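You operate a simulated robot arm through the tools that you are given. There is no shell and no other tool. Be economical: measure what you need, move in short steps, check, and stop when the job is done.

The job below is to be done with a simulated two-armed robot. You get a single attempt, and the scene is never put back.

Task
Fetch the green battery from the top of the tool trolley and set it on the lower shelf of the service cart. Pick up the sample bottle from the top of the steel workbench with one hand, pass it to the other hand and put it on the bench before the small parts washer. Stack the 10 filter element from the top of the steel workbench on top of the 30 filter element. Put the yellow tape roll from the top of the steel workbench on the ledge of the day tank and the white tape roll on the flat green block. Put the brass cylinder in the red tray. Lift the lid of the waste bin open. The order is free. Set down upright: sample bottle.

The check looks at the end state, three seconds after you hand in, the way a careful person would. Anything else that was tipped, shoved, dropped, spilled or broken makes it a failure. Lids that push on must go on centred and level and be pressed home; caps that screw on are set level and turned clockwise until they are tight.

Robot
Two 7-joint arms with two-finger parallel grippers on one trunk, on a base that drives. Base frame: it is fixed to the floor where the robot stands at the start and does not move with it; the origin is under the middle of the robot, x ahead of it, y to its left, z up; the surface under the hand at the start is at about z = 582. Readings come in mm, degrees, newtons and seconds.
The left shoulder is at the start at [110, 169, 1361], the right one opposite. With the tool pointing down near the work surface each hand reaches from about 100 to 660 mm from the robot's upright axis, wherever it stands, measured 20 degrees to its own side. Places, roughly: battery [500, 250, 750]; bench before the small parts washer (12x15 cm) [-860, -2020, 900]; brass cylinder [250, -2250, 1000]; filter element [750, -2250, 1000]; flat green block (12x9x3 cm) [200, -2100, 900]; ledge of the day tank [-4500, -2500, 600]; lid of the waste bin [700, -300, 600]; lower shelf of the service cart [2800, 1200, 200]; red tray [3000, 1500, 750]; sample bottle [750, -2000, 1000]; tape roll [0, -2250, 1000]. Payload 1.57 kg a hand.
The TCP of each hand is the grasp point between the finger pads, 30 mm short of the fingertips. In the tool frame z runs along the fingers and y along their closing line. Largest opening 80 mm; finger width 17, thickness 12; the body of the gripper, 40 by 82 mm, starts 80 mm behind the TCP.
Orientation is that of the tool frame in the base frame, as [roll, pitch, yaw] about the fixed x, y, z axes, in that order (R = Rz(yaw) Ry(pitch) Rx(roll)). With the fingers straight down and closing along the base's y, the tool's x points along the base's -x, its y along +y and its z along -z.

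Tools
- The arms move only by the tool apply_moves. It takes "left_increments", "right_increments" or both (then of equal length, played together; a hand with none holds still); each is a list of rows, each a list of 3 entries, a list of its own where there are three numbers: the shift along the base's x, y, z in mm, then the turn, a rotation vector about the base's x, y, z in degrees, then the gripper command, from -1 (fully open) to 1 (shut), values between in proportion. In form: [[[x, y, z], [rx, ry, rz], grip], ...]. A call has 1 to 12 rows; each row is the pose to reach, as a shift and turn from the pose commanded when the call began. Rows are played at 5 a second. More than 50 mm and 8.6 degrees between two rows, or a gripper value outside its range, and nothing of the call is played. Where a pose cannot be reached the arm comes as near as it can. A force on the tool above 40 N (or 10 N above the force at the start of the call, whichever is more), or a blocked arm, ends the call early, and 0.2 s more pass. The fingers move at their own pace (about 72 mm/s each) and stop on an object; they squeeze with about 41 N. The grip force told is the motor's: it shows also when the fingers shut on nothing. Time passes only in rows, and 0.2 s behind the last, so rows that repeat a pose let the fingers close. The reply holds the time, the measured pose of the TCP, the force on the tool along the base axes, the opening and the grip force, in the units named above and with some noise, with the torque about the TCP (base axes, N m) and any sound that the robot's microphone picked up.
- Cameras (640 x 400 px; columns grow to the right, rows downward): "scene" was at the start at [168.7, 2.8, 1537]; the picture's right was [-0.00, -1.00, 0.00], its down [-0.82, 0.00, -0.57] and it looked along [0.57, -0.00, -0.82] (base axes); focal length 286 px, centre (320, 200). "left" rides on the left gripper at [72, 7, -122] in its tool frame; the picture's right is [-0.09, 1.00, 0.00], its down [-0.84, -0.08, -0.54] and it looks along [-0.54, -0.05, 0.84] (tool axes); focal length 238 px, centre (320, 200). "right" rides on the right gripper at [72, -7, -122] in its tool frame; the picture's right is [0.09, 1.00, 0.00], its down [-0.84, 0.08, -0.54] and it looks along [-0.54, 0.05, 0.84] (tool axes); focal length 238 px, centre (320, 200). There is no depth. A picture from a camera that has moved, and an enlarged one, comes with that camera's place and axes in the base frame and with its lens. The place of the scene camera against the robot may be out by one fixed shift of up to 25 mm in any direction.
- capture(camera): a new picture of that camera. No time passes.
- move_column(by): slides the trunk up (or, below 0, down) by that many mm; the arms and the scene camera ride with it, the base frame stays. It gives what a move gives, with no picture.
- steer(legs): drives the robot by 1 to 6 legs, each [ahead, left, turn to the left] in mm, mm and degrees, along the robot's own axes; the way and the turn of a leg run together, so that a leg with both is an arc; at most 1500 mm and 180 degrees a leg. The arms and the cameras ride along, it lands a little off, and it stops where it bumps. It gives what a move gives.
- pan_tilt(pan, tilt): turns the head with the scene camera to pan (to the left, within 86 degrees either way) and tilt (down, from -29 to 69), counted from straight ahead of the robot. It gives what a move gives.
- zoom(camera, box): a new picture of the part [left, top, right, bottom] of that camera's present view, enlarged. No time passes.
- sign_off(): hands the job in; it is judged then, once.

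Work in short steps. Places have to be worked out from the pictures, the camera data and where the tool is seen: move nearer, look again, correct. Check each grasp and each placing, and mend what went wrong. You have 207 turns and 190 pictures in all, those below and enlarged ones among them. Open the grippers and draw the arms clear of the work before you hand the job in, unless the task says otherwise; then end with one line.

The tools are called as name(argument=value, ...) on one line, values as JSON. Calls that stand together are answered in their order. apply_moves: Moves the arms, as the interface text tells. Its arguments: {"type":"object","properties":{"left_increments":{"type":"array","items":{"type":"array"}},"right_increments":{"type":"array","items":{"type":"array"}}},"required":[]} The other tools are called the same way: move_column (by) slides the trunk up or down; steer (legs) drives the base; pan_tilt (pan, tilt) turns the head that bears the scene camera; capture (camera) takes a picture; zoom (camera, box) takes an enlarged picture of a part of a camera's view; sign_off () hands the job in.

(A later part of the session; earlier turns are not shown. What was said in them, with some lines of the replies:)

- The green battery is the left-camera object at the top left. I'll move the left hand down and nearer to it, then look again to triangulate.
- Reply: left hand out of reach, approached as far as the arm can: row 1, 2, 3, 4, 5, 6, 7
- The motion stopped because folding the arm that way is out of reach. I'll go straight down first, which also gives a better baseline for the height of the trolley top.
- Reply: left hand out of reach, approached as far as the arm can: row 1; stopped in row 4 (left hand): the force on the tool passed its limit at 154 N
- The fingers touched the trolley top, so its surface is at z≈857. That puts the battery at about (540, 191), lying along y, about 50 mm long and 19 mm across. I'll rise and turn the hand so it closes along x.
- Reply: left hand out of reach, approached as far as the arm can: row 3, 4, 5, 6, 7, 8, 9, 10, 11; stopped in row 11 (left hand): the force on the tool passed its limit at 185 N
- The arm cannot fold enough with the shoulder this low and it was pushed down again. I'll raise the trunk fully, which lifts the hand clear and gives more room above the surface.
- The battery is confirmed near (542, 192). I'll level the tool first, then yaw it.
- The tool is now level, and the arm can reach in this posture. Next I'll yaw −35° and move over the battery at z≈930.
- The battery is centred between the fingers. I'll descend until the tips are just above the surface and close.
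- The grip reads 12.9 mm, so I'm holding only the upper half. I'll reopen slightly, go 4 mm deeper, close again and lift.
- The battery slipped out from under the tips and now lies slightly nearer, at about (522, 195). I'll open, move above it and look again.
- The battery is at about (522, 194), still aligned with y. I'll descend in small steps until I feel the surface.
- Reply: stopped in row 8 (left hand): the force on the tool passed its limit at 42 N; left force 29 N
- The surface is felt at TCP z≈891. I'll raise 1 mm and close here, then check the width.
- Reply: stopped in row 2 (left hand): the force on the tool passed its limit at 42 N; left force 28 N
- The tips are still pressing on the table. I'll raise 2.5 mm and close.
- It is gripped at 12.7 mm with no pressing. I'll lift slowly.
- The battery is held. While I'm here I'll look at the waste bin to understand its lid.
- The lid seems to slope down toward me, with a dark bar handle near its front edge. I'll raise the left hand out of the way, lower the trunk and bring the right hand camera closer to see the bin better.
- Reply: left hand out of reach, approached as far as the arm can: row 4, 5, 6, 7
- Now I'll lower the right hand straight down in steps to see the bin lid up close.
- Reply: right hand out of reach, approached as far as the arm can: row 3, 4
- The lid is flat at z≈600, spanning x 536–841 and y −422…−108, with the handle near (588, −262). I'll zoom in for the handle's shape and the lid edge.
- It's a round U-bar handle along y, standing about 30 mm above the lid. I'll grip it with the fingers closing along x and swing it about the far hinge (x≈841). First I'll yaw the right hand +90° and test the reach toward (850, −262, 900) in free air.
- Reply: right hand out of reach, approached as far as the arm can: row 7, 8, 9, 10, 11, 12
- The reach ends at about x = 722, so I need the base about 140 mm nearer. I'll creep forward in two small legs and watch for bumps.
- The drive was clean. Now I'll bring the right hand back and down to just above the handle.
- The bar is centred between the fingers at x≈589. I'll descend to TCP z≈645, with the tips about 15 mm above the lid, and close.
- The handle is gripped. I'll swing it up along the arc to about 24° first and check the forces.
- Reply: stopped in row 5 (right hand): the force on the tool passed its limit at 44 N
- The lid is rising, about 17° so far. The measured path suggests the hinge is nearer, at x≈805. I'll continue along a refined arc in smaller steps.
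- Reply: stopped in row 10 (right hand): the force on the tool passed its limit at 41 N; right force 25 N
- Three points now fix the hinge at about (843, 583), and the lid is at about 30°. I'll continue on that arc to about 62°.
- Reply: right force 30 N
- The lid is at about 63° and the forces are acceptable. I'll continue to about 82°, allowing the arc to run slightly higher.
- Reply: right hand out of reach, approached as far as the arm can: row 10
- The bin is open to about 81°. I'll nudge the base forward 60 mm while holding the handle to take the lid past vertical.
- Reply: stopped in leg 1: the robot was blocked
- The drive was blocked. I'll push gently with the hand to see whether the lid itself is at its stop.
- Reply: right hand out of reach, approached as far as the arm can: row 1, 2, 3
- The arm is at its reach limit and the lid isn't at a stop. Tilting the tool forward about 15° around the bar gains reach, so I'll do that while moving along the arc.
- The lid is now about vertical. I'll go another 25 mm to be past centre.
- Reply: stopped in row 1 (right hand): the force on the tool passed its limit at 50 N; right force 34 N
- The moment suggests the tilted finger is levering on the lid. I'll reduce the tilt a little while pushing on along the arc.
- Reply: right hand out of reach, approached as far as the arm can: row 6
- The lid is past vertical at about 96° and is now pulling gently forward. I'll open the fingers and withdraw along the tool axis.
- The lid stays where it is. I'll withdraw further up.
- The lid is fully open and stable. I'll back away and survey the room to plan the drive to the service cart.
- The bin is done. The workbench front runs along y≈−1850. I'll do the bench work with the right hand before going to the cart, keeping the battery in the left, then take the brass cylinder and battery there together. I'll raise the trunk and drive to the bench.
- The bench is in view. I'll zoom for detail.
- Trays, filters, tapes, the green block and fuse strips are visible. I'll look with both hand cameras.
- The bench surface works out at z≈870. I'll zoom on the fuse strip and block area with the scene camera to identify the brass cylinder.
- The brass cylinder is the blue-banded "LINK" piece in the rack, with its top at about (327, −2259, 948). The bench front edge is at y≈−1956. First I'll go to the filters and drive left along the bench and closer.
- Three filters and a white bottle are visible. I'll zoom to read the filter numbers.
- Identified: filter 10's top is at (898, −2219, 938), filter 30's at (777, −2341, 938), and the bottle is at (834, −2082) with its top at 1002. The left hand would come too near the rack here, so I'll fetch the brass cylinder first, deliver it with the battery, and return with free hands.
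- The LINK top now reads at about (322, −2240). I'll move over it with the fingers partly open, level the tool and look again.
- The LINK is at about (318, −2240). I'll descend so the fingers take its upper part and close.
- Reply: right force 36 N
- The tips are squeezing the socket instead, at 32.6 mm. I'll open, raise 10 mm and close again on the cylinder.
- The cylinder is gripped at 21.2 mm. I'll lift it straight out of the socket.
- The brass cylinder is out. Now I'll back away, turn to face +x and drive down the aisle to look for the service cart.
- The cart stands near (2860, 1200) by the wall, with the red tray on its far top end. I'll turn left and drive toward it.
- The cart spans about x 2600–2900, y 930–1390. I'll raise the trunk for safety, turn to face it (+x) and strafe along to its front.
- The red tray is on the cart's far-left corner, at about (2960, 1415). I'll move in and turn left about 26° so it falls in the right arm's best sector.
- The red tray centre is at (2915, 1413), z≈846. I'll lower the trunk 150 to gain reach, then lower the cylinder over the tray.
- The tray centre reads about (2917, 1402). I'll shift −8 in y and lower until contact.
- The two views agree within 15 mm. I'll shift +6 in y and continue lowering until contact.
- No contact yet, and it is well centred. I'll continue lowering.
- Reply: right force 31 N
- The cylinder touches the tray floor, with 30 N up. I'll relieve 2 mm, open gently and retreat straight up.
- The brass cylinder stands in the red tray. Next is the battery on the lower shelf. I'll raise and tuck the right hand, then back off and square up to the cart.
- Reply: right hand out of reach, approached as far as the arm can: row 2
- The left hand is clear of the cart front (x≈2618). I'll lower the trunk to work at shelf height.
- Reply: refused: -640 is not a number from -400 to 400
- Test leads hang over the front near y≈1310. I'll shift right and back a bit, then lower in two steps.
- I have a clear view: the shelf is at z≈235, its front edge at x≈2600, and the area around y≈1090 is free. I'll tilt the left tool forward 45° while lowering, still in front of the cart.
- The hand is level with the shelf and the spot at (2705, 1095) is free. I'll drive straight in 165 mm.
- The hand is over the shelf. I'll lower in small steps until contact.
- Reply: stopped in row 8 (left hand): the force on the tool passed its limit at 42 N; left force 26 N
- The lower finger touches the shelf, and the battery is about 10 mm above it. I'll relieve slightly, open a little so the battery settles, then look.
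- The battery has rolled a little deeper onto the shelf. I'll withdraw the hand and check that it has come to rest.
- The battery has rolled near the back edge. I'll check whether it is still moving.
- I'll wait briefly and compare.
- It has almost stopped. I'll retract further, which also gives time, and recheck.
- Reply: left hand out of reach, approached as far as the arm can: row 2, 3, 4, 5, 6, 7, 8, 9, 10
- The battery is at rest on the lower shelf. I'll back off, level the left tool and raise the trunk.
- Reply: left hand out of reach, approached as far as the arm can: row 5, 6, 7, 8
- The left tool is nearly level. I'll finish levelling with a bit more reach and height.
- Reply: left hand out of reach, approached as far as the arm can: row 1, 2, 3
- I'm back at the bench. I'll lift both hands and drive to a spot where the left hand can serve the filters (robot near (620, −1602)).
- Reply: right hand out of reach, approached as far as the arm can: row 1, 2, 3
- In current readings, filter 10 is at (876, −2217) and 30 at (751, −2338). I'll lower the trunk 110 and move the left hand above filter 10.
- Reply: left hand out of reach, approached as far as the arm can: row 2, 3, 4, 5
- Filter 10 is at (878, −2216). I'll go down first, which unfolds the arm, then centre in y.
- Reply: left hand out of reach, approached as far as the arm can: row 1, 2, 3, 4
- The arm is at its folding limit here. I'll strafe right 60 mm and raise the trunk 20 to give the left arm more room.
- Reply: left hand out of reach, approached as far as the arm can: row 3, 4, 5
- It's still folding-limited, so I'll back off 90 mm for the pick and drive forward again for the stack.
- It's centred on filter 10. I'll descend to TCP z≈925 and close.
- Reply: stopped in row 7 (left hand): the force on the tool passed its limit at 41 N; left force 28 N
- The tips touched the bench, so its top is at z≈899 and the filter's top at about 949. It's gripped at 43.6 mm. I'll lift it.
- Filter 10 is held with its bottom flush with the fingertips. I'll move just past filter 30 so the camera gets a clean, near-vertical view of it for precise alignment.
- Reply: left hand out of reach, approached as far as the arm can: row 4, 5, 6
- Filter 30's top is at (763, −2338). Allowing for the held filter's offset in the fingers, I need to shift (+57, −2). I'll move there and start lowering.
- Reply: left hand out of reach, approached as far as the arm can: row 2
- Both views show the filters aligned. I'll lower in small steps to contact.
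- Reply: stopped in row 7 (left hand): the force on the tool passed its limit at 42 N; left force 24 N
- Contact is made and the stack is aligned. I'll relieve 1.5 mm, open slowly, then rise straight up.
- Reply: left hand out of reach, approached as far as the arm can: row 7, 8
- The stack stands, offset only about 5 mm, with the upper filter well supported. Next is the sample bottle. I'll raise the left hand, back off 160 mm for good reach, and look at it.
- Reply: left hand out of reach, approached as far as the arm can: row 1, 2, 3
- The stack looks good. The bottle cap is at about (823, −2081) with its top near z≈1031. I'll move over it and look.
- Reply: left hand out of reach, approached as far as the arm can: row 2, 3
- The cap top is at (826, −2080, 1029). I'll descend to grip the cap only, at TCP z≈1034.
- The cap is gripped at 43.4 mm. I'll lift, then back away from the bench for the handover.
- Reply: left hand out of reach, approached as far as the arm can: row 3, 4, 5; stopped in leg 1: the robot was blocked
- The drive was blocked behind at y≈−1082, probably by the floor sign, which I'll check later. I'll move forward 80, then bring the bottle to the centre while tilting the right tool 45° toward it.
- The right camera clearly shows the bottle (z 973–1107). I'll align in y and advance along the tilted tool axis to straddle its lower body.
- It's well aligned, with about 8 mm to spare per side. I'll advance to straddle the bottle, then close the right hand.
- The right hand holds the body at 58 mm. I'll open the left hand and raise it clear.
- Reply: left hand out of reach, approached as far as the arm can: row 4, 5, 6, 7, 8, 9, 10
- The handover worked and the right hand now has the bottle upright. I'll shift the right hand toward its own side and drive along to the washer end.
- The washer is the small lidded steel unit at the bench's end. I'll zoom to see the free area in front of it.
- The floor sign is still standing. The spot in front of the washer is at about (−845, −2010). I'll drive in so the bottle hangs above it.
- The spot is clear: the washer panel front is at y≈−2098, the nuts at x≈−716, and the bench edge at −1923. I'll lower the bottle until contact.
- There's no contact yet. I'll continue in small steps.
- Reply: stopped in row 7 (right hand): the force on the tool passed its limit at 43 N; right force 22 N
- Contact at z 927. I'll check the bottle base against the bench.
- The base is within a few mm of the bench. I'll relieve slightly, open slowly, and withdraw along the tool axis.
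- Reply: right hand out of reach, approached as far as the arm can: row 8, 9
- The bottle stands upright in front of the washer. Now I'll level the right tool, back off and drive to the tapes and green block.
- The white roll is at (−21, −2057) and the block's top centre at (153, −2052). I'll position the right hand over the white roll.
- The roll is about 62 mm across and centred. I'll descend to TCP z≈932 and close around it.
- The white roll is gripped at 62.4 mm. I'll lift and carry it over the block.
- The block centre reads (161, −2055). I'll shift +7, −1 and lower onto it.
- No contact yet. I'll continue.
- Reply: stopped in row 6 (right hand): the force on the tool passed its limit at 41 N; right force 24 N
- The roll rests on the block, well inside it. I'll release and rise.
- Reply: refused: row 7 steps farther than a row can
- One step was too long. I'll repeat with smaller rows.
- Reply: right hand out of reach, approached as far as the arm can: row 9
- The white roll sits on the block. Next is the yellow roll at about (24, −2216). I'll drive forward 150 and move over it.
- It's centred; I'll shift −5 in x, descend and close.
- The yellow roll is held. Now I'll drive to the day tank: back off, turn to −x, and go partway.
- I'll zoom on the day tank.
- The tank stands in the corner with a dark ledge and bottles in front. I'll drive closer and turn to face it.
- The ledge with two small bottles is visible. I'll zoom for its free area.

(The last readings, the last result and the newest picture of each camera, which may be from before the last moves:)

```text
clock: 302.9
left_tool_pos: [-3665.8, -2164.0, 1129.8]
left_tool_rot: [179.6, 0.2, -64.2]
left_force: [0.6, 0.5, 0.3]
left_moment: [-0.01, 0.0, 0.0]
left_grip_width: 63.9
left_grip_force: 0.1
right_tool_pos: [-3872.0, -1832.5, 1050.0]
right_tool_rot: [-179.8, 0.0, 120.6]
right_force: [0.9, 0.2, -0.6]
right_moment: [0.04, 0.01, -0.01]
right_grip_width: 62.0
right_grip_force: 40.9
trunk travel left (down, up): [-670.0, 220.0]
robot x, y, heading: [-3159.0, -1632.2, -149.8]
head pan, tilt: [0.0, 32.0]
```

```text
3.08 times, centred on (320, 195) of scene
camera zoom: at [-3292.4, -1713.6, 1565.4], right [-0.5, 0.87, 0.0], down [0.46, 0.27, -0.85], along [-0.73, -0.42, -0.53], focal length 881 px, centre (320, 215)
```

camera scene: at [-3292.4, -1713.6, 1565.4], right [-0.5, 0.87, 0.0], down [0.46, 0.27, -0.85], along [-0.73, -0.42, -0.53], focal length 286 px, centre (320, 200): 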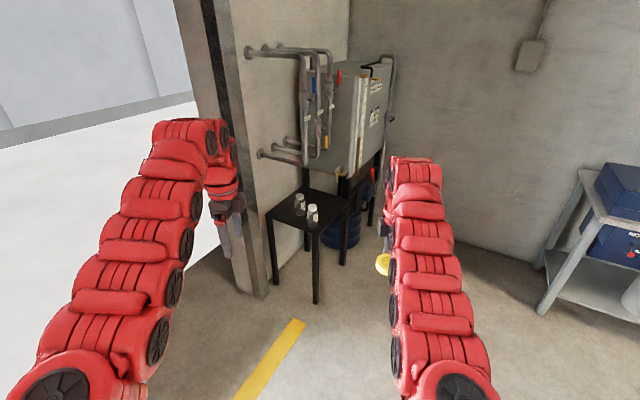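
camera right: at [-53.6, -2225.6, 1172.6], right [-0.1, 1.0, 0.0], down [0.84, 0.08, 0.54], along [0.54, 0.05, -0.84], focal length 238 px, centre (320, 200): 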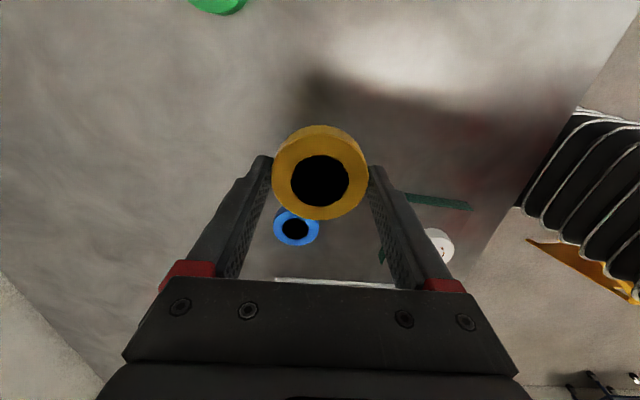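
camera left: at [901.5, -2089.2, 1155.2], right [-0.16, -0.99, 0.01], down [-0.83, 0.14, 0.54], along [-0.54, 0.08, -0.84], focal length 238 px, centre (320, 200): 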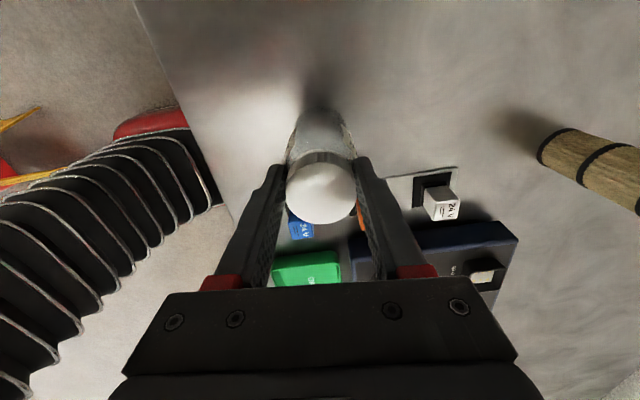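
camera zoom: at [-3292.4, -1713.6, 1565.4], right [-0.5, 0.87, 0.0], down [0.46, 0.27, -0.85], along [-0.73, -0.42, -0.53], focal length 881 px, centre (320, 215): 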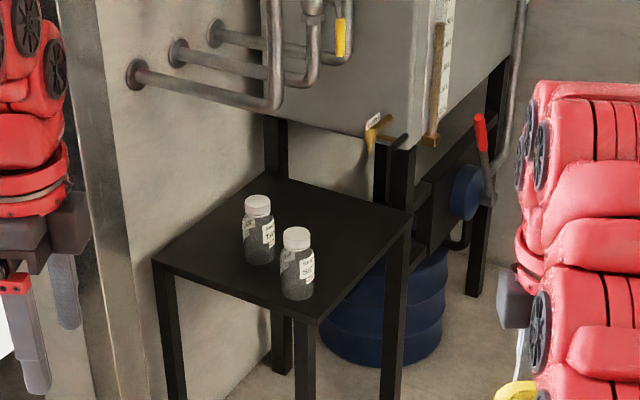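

The ledge spans x −4320…−4730, y −2320…−2675, with bottles at (−4415, −2494) and (−4368, −2380). I'll aim for the free spot at (−4510, −2400), approaching facing −y.

steer(legs=[[0, 0, 60], [0, -1150, 0]])

pan_tilt(pan=-10, tilt=50)

capture(camera="scene")

capture(camera="right")

```text
clock: 311.3
left_tool_pos: [-4112.2, -2311.7, 1129.4]
left_tool_rot: [179.5, 0.1, -6.9]
left_force: [-0.3, 0.6, 0.7]
left_moment: [0.02, -0.01, 0.05]
left_grip_width: 64.0
left_grip_force: 0.1
right_tool_pos: [-4501.7, -2308.7, 1049.2]
right_tool_rot: [-179.9, 0.1, 178.0]
right_force: [0.2, 0.5, -0.2]
right_moment: [-0.01, 0.01, 0.0]
right_grip_width: 62.0
right_grip_force: 41.0
trunk travel left (down, up): [-670.0, 220.0]
robot x, y, heading: [-4290.8, -1603.1, -92.7]
head pan, tilt: [0.0, 32.0]
```

```text
clock: 312.1
left_tool_pos: [-4112.6, -2312.0, 1129.3]
left_tool_rot: [179.6, 0.2, -6.7]
left_force: [0.5, -0.2, 0.6]
left_moment: [-0.01, 0.01, 0.0]
left_grip_width: 64.1
left_grip_force: 0.1
right_tool_pos: [-4500.7, -2306.2, 1049.0]
right_tool_rot: [-179.9, 0.0, 178.0]
right_force: [0.5, -0.1, -0.1]
right_moment: [0.02, 0.0, 0.03]
right_grip_width: 62.0
right_grip_force: 41.2
trunk travel left (down, up): [-670.0, 220.0]
robot x, y, heading: [-4287.4, -1605.7, -92.3]
head pan, tilt: [-10.0, 50.0]
```

```text
51 pictures are left
camera scene: at [-4292.7, -1753.8, 1539.0], right [-0.98, 0.22, 0.0], down [0.17, 0.75, -0.64], along [-0.14, -0.63, -0.77], focal length 286 px, centre (320, 200)
```

scene: 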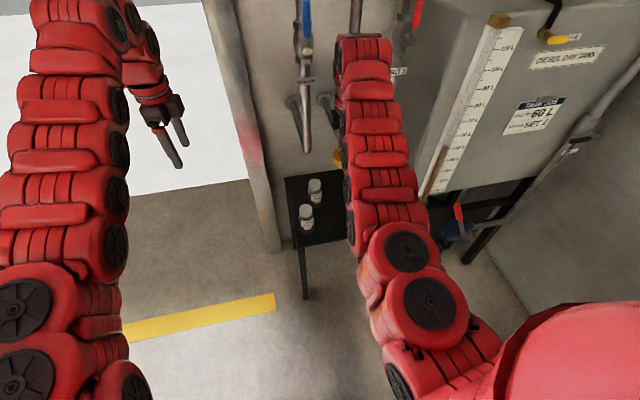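

```text
50 pictures are left
camera right: at [-4574.2, -2311.7, 1171.7], right [-0.06, 1.0, 0.0], down [0.84, 0.05, 0.54], along [0.54, 0.03, -0.84], focal length 238 px, centre (320, 200)
```

right: 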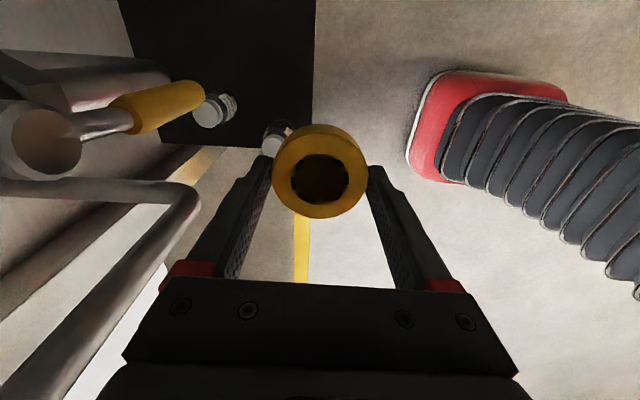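

A yellow valve lever overhangs the ledge at about (−4526, −2434, 893), and the tank tap is near x −4720. The safest free spot is (−4590, −2362). I'll shift the base there at height and re-check.

steer(legs=[[60, -87, 0]])

capture(camera="right")

capture(camera="left")

```text
clock: 313.1
left_tool_pos: [-4168.0, -2347.6, 1128.5]
left_tool_rot: [179.8, 0.0, -6.8]
left_force: [-0.8, -0.4, 0.2]
left_moment: [0.08, -0.04, 0.03]
left_grip_width: 64.1
left_grip_force: 0.0
right_tool_pos: [-4549.5, -2337.2, 1047.6]
right_tool_rot: [178.7, 0.7, 179.0]
right_force: [4.6, 12.0, 3.8]
right_moment: [-0.52, 0.08, 0.33]
right_grip_width: 61.9
right_grip_force: 41.4
trunk travel left (down, up): [-670.0, 220.0]
robot x, y, heading: [-4339.2, -1637.6, -92.7]
head pan, tilt: [-10.0, 50.0]
stopped in leg 1: the force on the tool passed its limit at 78 N (the readings are from after the stop); the commanded pose is now the measured one
```

```text
49 pictures are left
camera right: at [-4624.4, -2345.3, 1168.9], right [-0.07, 1.0, 0.02], down [0.83, 0.05, 0.55], along [0.55, 0.06, -0.83], focal length 238 px, centre (320, 200)
```

right: 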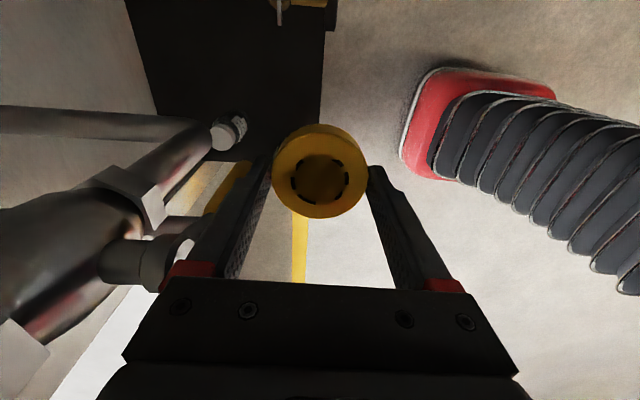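

```text
48 pictures are left
camera left: at [-4097.0, -2361.3, 1250.3], right [-0.21, -0.98, 0.0], down [-0.82, 0.18, 0.54], along [-0.53, 0.11, -0.84], focal length 238 px, centre (320, 200)
```

left: 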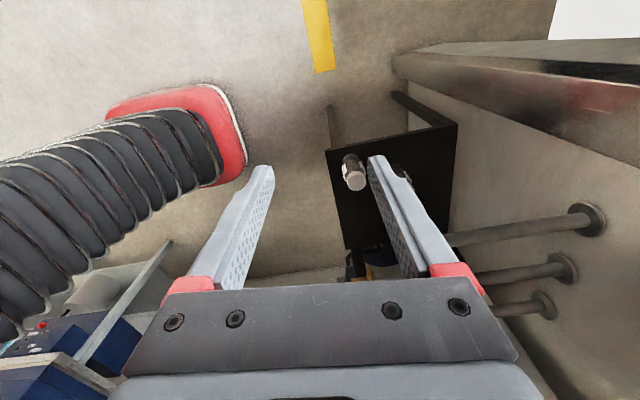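

The hand touched a pipe valve up there. I'll back off, lower the trunk so the whole hand stays below the pipes (under z≈880), and approach low.

steer(legs=[[-280, 0, 0]])

capture(camera="right")

capture(camera="scene")

```text
clock: 315.1
left_tool_pos: [-4151.8, -2064.6, 1129.2]
left_tool_rot: [179.7, 0.0, -6.7]
left_force: [0.6, 0.2, 0.0]
left_moment: [0.01, -0.03, -0.02]
left_grip_width: 64.1
left_grip_force: 0.0
right_tool_pos: [-4535.7, -2055.8, 1048.7]
right_tool_rot: [179.0, 0.5, 178.9]
right_force: [0.3, 0.0, -0.7]
right_moment: [-0.02, 0.01, -0.01]
right_grip_width: 62.0
right_grip_force: 40.6
trunk travel left (down, up): [-670.0, 220.0]
robot x, y, heading: [-4331.0, -1358.4, -92.4]
head pan, tilt: [-10.0, 50.0]
```

```text
47 pictures are left
camera right: at [-4609.9, -2063.5, 1170.0], right [-0.07, 1.0, 0.02], down [0.83, 0.05, 0.55], along [0.55, 0.05, -0.83], focal length 238 px, centre (320, 200)
```

right: 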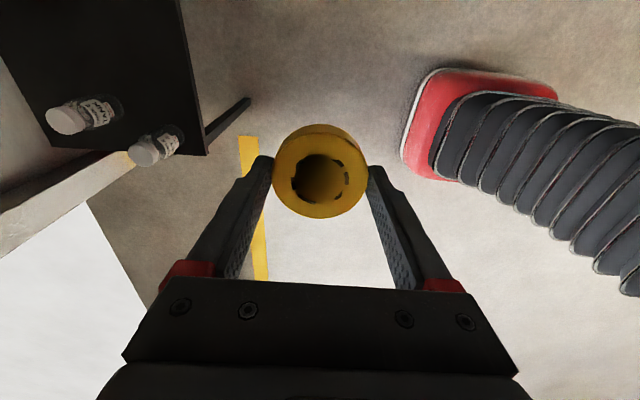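

```text
46 pictures are left
camera scene: at [-4334.3, -1506.4, 1538.9], right [-0.98, 0.22, 0.0], down [0.17, 0.75, -0.64], along [-0.14, -0.63, -0.77], focal length 286 px, centre (320, 200)
```

scene: 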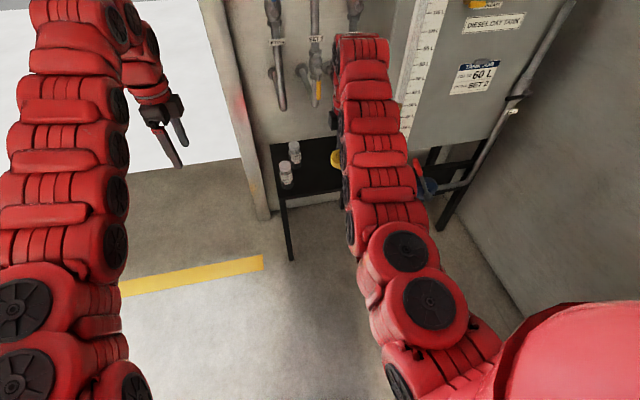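

I'm clear of it. I'll lower the trunk 400 and look.

move_column(by=-400)

apply_moves(right_increments=[[[-10, 0, 10], [0.5, 0.3, 0], 1], [[-25, 0, 25], [1, 0.5, 0], 1], [[-40, 0, 25], [1, 0.5, 0], 1], [[-40, 0, 25], [1, 0.5, 0], 1]])

capture(camera="scene")

capture(camera="right")

```text
clock: 318.9
left_tool_pos: [-4152.2, -2064.9, 730.0]
left_tool_rot: [179.7, 0.1, -6.7]
left_force: [0.4, -0.7, -0.7]
left_moment: [0.0, 0.03, 0.03]
left_grip_width: 63.8
left_grip_force: 0.1
right_tool_pos: [-4536.1, -2054.5, 648.2]
right_tool_rot: [179.1, 0.5, 178.8]
right_force: [-0.2, -0.1, 0.0]
right_moment: [0.0, 0.01, 0.01]
right_grip_width: 62.0
right_grip_force: 40.8
trunk travel left (down, up): [-270.0, 620.0]
robot x, y, heading: [-4331.5, -1351.7, -92.5]
head pan, tilt: [-10.0, 50.0]
```

```text
clock: 319.9
left_tool_pos: [-4151.9, -2064.3, 729.7]
left_tool_rot: [179.6, 0.2, -6.7]
left_force: [-0.6, 0.3, 0.0]
left_moment: [-0.01, -0.03, 0.02]
left_grip_width: 64.2
left_grip_force: 0.1
right_tool_pos: [-4574.5, -2054.5, 672.7]
right_tool_rot: [178.0, -0.1, 179.0]
right_force: [0.3, 0.2, -0.6]
right_moment: [0.01, 0.01, -0.01]
right_grip_width: 61.9
right_grip_force: 41.2
trunk travel left (down, up): [-270.0, 620.0]
robot x, y, heading: [-4329.8, -1356.1, -92.4]
head pan, tilt: [-10.0, 50.0]
```

```text
45 pictures are left
camera scene: at [-4334.5, -1505.8, 1139.0], right [-0.98, 0.22, 0.0], down [0.17, 0.75, -0.64], along [-0.14, -0.63, -0.77], focal length 286 px, centre (320, 200)
```

scene: 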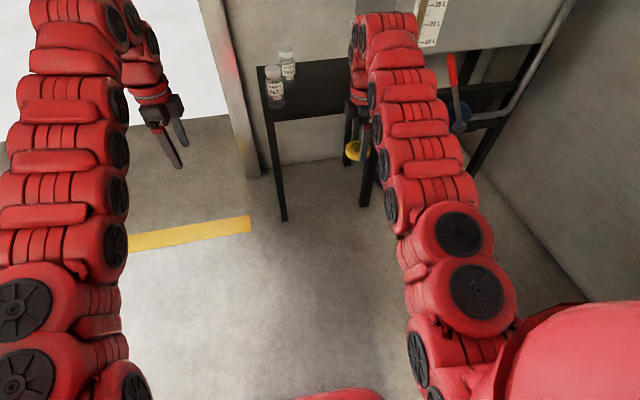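

```text
44 pictures are left
camera right: at [-4648.2, -2064.4, 795.2], right [-0.07, 1.0, 0.03], down [0.84, 0.04, 0.54], along [0.54, 0.07, -0.84], focal length 238 px, centre (320, 200)
```

right: 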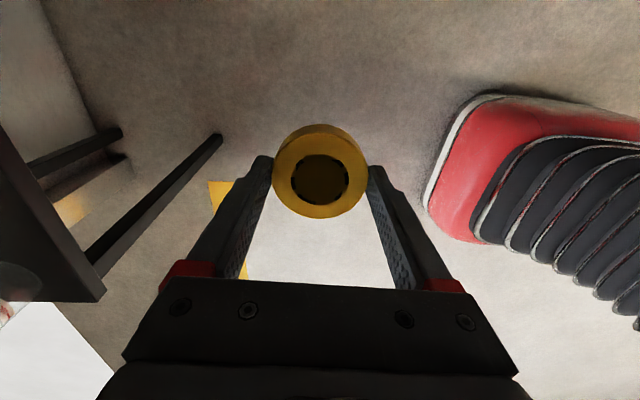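

The ledge is at z≈595 and the roll is about 40 mm above it. The tap hangs near (−4668, −2365), so I'll use x≈−4528 to keep the wrist camera clear. I'll re-level, shift the hand, then drive in low.

apply_moves(right_increments=[[[20, 0, 0], [-1, 0, 0], 1], [[40, 0, 0], [-2, 0, 0], 1], [[59, 0, 0], [-2, 0, 0], 1], [[59, 0, 0], [-2, 0, 0], 1]])

steer(legs=[[200, 0, 0]])

capture(camera="right")

capture(camera="scene")

```text
clock: 320.9
left_tool_pos: [-4152.1, -2064.6, 728.8]
left_tool_rot: [179.8, 0.1, -6.8]
left_force: [0.0, 0.1, -0.7]
left_moment: [0.05, 0.01, -0.03]
left_grip_width: 63.9
left_grip_force: 0.1
right_tool_pos: [-4517.1, -2055.6, 674.2]
right_tool_rot: [180.0, -0.1, 178.8]
right_force: [0.2, 0.2, -1.1]
right_moment: [-0.03, -0.01, -0.02]
right_grip_width: 61.8
right_grip_force: 41.4
trunk travel left (down, up): [-270.0, 620.0]
robot x, y, heading: [-4331.1, -1354.5, -92.9]
head pan, tilt: [-10.0, 50.0]
```

```text
clock: 322.5
left_tool_pos: [-4161.8, -2264.9, 728.0]
left_tool_rot: [179.8, 0.1, -6.6]
left_force: [0.1, -0.4, -0.5]
left_moment: [-0.01, -0.01, -0.01]
left_grip_width: 64.0
left_grip_force: 0.0
right_tool_pos: [-4525.9, -2257.0, 674.4]
right_tool_rot: [179.9, 0.0, 178.9]
right_force: [-0.4, -1.3, -0.9]
right_moment: [0.03, 0.0, 0.01]
right_grip_width: 61.9
right_grip_force: 41.4
trunk travel left (down, up): [-270.0, 620.0]
robot x, y, heading: [-4339.9, -1557.9, -92.6]
head pan, tilt: [-10.0, 50.0]
```

```text
43 pictures are left
camera right: at [-4598.8, -2262.7, 796.1], right [-0.07, 1.0, 0.0], down [0.84, 0.06, 0.54], along [0.54, 0.04, -0.84], focal length 238 px, centre (320, 200)
```

right: 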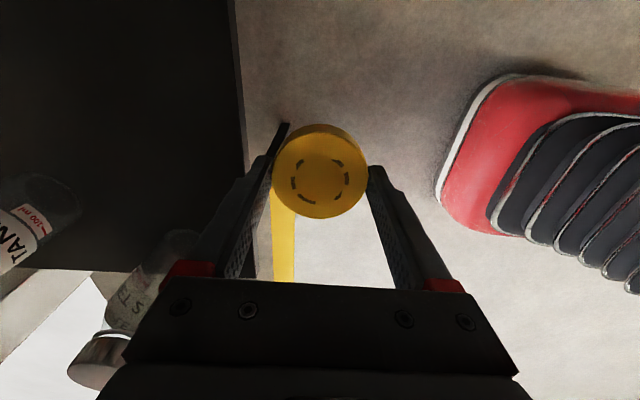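

```text
42 pictures are left
camera scene: at [-4343.2, -1707.4, 1138.8], right [-0.98, 0.22, 0.0], down [0.17, 0.75, -0.64], along [-0.14, -0.63, -0.77], focal length 286 px, centre (320, 200)
```

scene: 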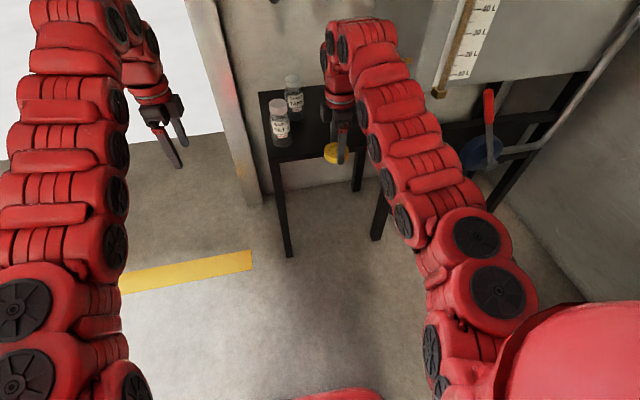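

The approach is clear. I'll advance another 60 and check again.

steer(legs=[[60, 0, 0]])

capture(camera="right")

zoom(camera="scene", box=[220, 0, 460, 180])

```text
clock: 323.5
left_tool_pos: [-4163.7, -2325.9, 726.8]
left_tool_rot: [179.8, 0.0, -6.6]
left_force: [0.4, -0.5, -0.9]
left_moment: [0.01, 0.02, -0.02]
left_grip_width: 64.1
left_grip_force: 0.0
right_tool_pos: [-4529.0, -2316.2, 673.6]
right_tool_rot: [-180.0, 0.0, 178.9]
right_force: [-0.3, 0.3, -0.8]
right_moment: [0.05, -0.01, -0.02]
right_grip_width: 61.8
right_grip_force: 40.8
trunk travel left (down, up): [-270.0, 620.0]
robot x, y, heading: [-4340.3, -1613.6, -92.4]
head pan, tilt: [-10.0, 50.0]
```

```text
41 pictures are left
camera right: at [-4601.7, -2322.4, 795.9], right [-0.07, 1.0, 0.0], down [0.84, 0.06, 0.54], along [0.54, 0.04, -0.84], focal length 238 px, centre (320, 200)
```

right: 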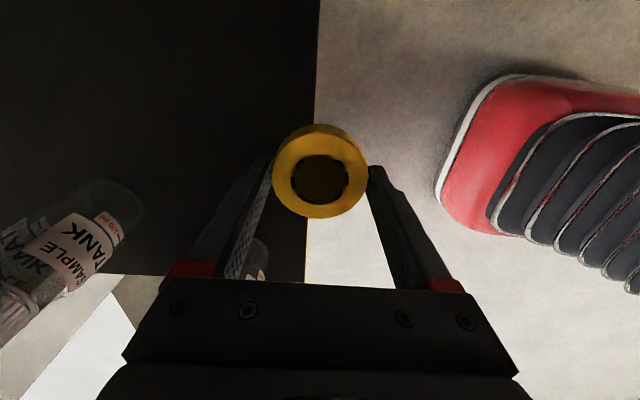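

```text
2.22 times, centred on (340, 90) of scene
camera zoom: at [-4345.9, -1767.3, 1138.7], right [-0.98, 0.22, 0.0], down [0.17, 0.75, -0.64], along [-0.14, -0.63, -0.77], focal length 636 px, centre (276, 444)
```

zoom: 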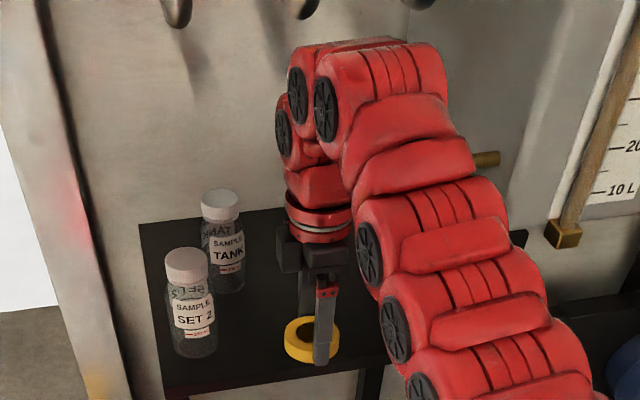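

The wrist's highest point is near z≈940, close to the lever height. I'll lower the hand 28 mm first so the wrist passes lower, then advance with the arm in small steps while watching the force.

apply_moves(right_increments=[[[0, 0, -14], [0, 0, 0], 1], [[0, 0, -26], [0, 0, 0], 1], [[1, -12, -26], [0, 0, 0], 1], [[2, -24, -26], [0, 0, 0], 1], [[3, -36, -26], [0, 0, 0], 1], [[3, -44, -26], [0, 0, 0], 1], [[3, -44, -26], [0, 0, 0], 1]])

capture(camera="right")

zoom(camera="scene", box=[220, 0, 460, 180])

```text
clock: 325.1
left_tool_pos: [-4163.9, -2324.2, 728.4]
left_tool_rot: [179.6, 0.1, -6.6]
left_force: [-0.2, -0.1, -0.6]
left_moment: [0.02, 0.01, -0.04]
left_grip_width: 63.9
left_grip_force: 0.0
right_tool_pos: [-4528.1, -2329.9, 648.9]
right_tool_rot: [-179.9, -0.1, 178.9]
right_force: [-0.3, -0.1, -0.2]
right_moment: [0.01, -0.03, 0.02]
right_grip_width: 61.9
right_grip_force: 41.0
right hand out of reach, approached as far as the arm can: row 4, 5, 6, 7
trunk travel left (down, up): [-270.0, 620.0]
robot x, y, heading: [-4341.1, -1612.5, -92.6]
head pan, tilt: [-10.0, 50.0]
```

```text
39 pictures are left
camera right: at [-4600.3, -2334.7, 770.2], right [-0.07, 1.0, 0.0], down [0.84, 0.06, 0.54], along [0.54, 0.04, -0.84], focal length 238 px, centre (320, 200)
```

right: 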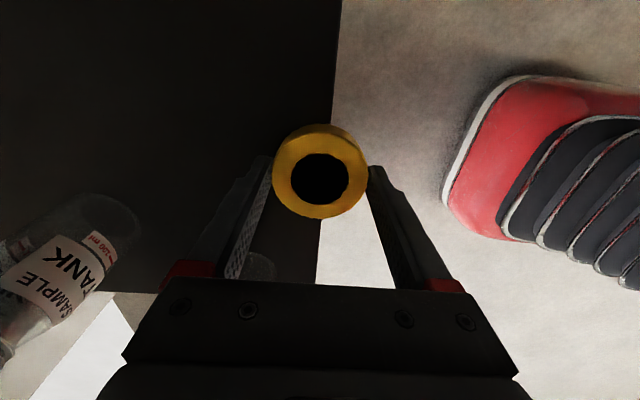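

```text
2.22 times, centred on (340, 90) of scene
camera zoom: at [-4345.9, -1766.3, 1138.9], right [-0.98, 0.22, 0.0], down [0.17, 0.75, -0.64], along [-0.14, -0.63, -0.77], focal length 636 px, centre (276, 444)
```

zoom: 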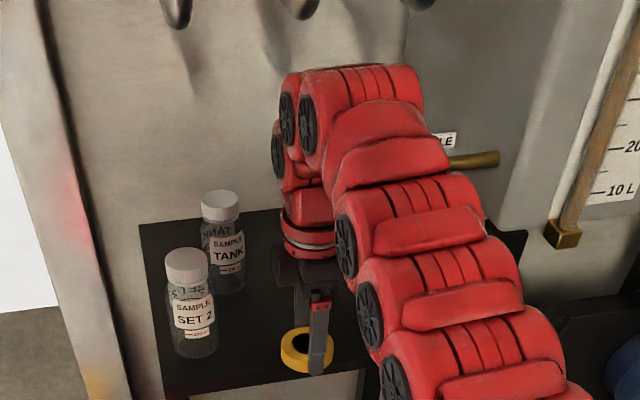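

Re-checking, the yellow lever's lower end is actually near z≈1040, well above the wrist now, so low entry is safe. I'll drive in the last 38 mm.

steer(legs=[[38, 0, 0]])

capture(camera="right")

```text
clock: 326.0
left_tool_pos: [-4165.3, -2363.1, 727.2]
left_tool_rot: [179.8, 0.0, -6.7]
left_force: [1.1, -0.1, -0.1]
left_moment: [0.02, 0.0, -0.02]
left_grip_width: 63.9
left_grip_force: 0.1
right_tool_pos: [-4528.9, -2367.1, 647.5]
right_tool_rot: [179.9, -0.1, 178.9]
right_force: [0.3, -0.7, -1.1]
right_moment: [0.03, 0.02, 0.01]
right_grip_width: 62.2
right_grip_force: 40.9
trunk travel left (down, up): [-270.0, 620.0]
robot x, y, heading: [-4342.1, -1654.9, -92.6]
head pan, tilt: [-10.0, 50.0]
```

```text
37 pictures are left
camera right: at [-4601.8, -2373.8, 769.2], right [-0.07, 1.0, 0.0], down [0.84, 0.06, 0.54], along [0.54, 0.04, -0.84], focal length 238 px, centre (320, 200)
```

right: 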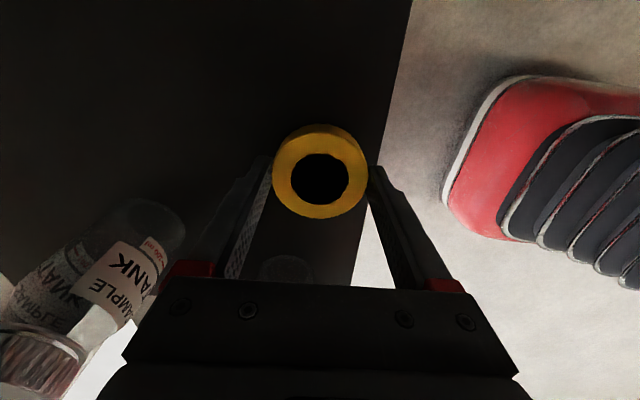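

The roll is fully over the ledge, about 15 mm inside the edge. I'll lower to contact.

apply_moves(right_increments=[[[0, 0, -4], [0, 0, 0], 1], [[0, 0, -7], [0, 0, 0], 1], [[0, 0, -9], [0, 0, 0], 1], [[0, 0, -11], [0, 0, 0], 1], [[0, 0, -13], [0, 0, 0], 1], [[0, 0, -15], [0, 0, 0], 1], [[0, 0, -17], [0, 0, 0], 1], [[0, 0, -19], [0, 0, 0], 1], [[0, 0, -21], [0, 0, 0], 1], [[0, 0, -23], [0, 0, 0], 1], [[0, 0, -25], [0, 0, 0], 1]])

capture(camera="right")

```text
clock: 328.0
left_tool_pos: [-4166.6, -2360.6, 730.2]
left_tool_rot: [179.6, 0.1, -6.8]
left_force: [-0.8, 0.8, 0.5]
left_moment: [0.02, -0.02, -0.02]
left_grip_width: 63.9
left_grip_force: 0.0
right_tool_pos: [-4529.3, -2367.6, 633.5]
right_tool_rot: [-179.4, -0.2, 178.9]
right_force: [0.5, 3.7, 24.9]
right_moment: [0.55, -0.03, 0.05]
right_grip_width: 62.1
right_grip_force: 41.0
trunk travel left (down, up): [-270.0, 620.0]
robot x, y, heading: [-4347.2, -1650.4, -92.9]
head pan, tilt: [-10.0, 50.0]
stopped in row 9 (right hand): the force on the tool passed its limit at 40 N (the readings are from after the stop); the commanded pose is now the measured one
```

```text
36 pictures are left
camera right: at [-4601.9, -2371.8, 756.1], right [-0.07, 1.0, -0.01], down [0.84, 0.07, 0.54], along [0.54, 0.03, -0.84], focal length 238 px, centre (320, 200)
```

right: 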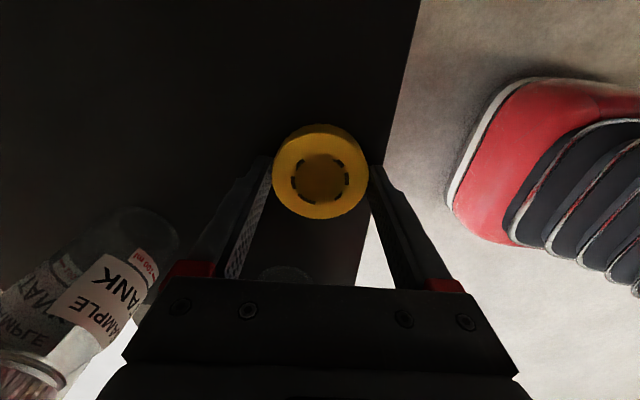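

Contact. I'll release gently, rise 55 mm (staying below the pipes), then check.

apply_moves(right_increments=[[[0, 0, 1.5], [0, 0, 0], 1], [[0, 0, 1.5], [0, 0, 0], -0.65], [[0, 0, 1.5], [0, 0, 0], -0.9], [[0, 0, 1.5], [0, 0, 0], -0.9], [[0, 0, 15], [0, 0, 0], -0.9], [[0, 0, 35], [0, 0, 0], -0.9], [[0, 0, 58], [0, 0, 0], -0.9], [[0, 0, 58], [0, 0, 0], -0.9]])

capture(camera="right")

```text
clock: 329.8
left_tool_pos: [-4165.5, -2362.0, 728.2]
left_tool_rot: [179.7, 0.1, -6.7]
left_force: [-0.2, 0.9, 0.3]
left_moment: [-0.01, 0.05, 0.03]
left_grip_width: 64.2
left_grip_force: 0.0
right_tool_pos: [-4532.3, -2364.0, 685.9]
right_tool_rot: [-179.7, 0.1, 178.9]
right_force: [0.1, 0.3, -0.1]
right_moment: [0.0, 0.01, 0.03]
right_grip_width: 76.6
right_grip_force: 0.1
right hand out of reach, approached as far as the arm can: row 7, 8
trunk travel left (down, up): [-270.0, 620.0]
robot x, y, heading: [-4346.1, -1651.7, -92.5]
head pan, tilt: [-10.0, 50.0]
```

```text
35 pictures are left
camera right: at [-4604.7, -2368.7, 808.4], right [-0.07, 1.0, -0.01], down [0.84, 0.06, 0.54], along [0.54, 0.03, -0.84], focal length 238 px, centre (320, 200)
```

right: 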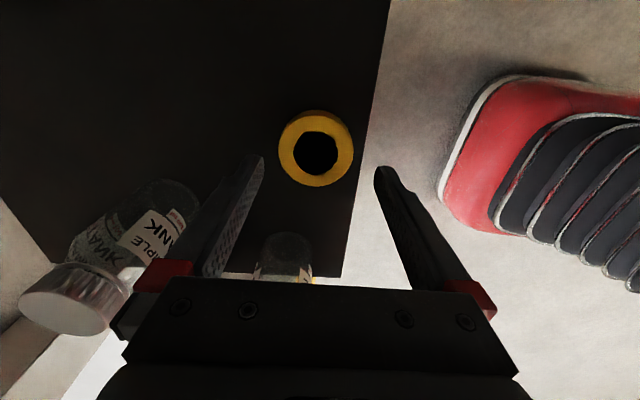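

The yellow roll lies on the ledge and nothing else was touched. I'll back straight out and verify.

steer(legs=[[-400, 0, 0]])

move_column(by=400)

pan_tilt(pan=-5, tilt=40)

capture(camera="scene")

```text
clock: 332.2
left_tool_pos: [-4148.5, -1967.0, 728.8]
left_tool_rot: [179.7, 0.1, -6.8]
left_force: [0.9, 0.9, 0.0]
left_moment: [0.0, -0.02, 0.01]
left_grip_width: 64.1
left_grip_force: 0.0
right_tool_pos: [-4516.0, -1967.1, 686.8]
right_tool_rot: [-179.5, 0.0, 178.7]
right_force: [0.6, -0.2, 0.2]
right_moment: [-0.01, 0.01, -0.02]
right_grip_width: 76.2
right_grip_force: 0.1
trunk travel left (down, up): [-270.0, 620.0]
robot x, y, heading: [-4323.6, -1256.5, -92.8]
head pan, tilt: [-10.0, 50.0]
```

```text
clock: 336.1
left_tool_pos: [-4150.2, -1967.0, 1128.6]
left_tool_rot: [179.7, 0.1, -6.8]
left_force: [-0.2, -0.5, 0.1]
left_moment: [0.01, -0.01, -0.02]
left_grip_width: 64.1
left_grip_force: 0.1
right_tool_pos: [-4516.1, -1968.5, 1086.2]
right_tool_rot: [-179.7, 0.1, 178.8]
right_force: [0.2, 0.2, 0.4]
right_moment: [-0.01, 0.02, 0.03]
right_grip_width: 76.0
right_grip_force: 0.1
trunk travel left (down, up): [-670.0, 220.0]
robot x, y, heading: [-4321.5, -1256.6, -92.8]
head pan, tilt: [-10.0, 50.0]
```

```text
clock: 336.8
left_tool_pos: [-4149.8, -1966.7, 1129.1]
left_tool_rot: [179.7, 0.1, -6.8]
left_force: [0.1, 0.2, -0.4]
left_moment: [-0.01, 0.02, -0.02]
left_grip_width: 64.1
left_grip_force: 0.2
right_tool_pos: [-4516.4, -1967.9, 1087.2]
right_tool_rot: [-179.7, 0.1, 178.7]
right_force: [-0.4, -0.5, 0.1]
right_moment: [-0.02, -0.01, -0.01]
right_grip_width: 75.8
right_grip_force: 0.0
trunk travel left (down, up): [-670.0, 220.0]
robot x, y, heading: [-4325.5, -1258.2, -92.5]
head pan, tilt: [-5.0, 40.0]
```

```text
34 pictures are left
camera scene: at [-4324.5, -1418.2, 1553.1], right [-0.99, 0.13, 0.0], down [0.09, 0.64, -0.77], along [-0.1, -0.76, -0.64], focal length 286 px, centre (320, 200)
```

scene: 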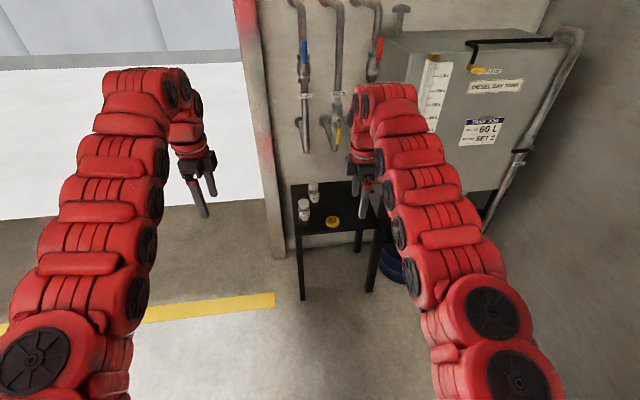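

zoom(camera="scene", box=[270, 0, 420, 250])

```text
1.60 times, centred on (345, 125) of scene
camera zoom: at [-4324.5, -1418.2, 1553.1], right [-0.99, 0.13, 0.0], down [0.09, 0.64, -0.77], along [-0.1, -0.76, -0.64], focal length 458 px, centre (280, 320)
```

zoom: 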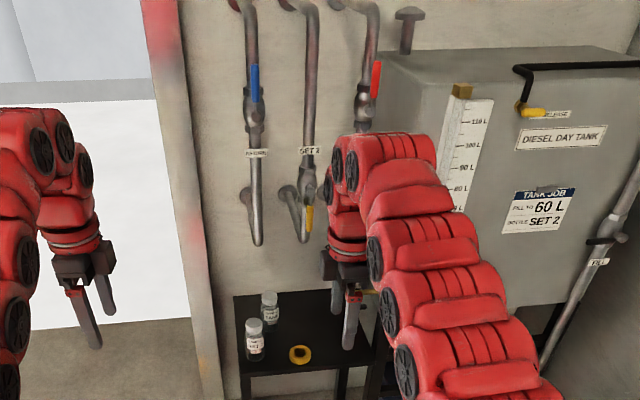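

The yellow roll is on the ledge, the tank's bottles stand untouched, and the valve levers look unmoved. Every item is placed, both grippers are open and both arms are clear, so I'm handing in.

sign_off()

```text
The job is handed in.
```

I completed every item on the list and handed the job in. Along the way I bumped two things, and neither looks disturbed: the base touched something behind it near the wet-floor sign, and the right hand hit a pipe valve above the day tank's ledge.
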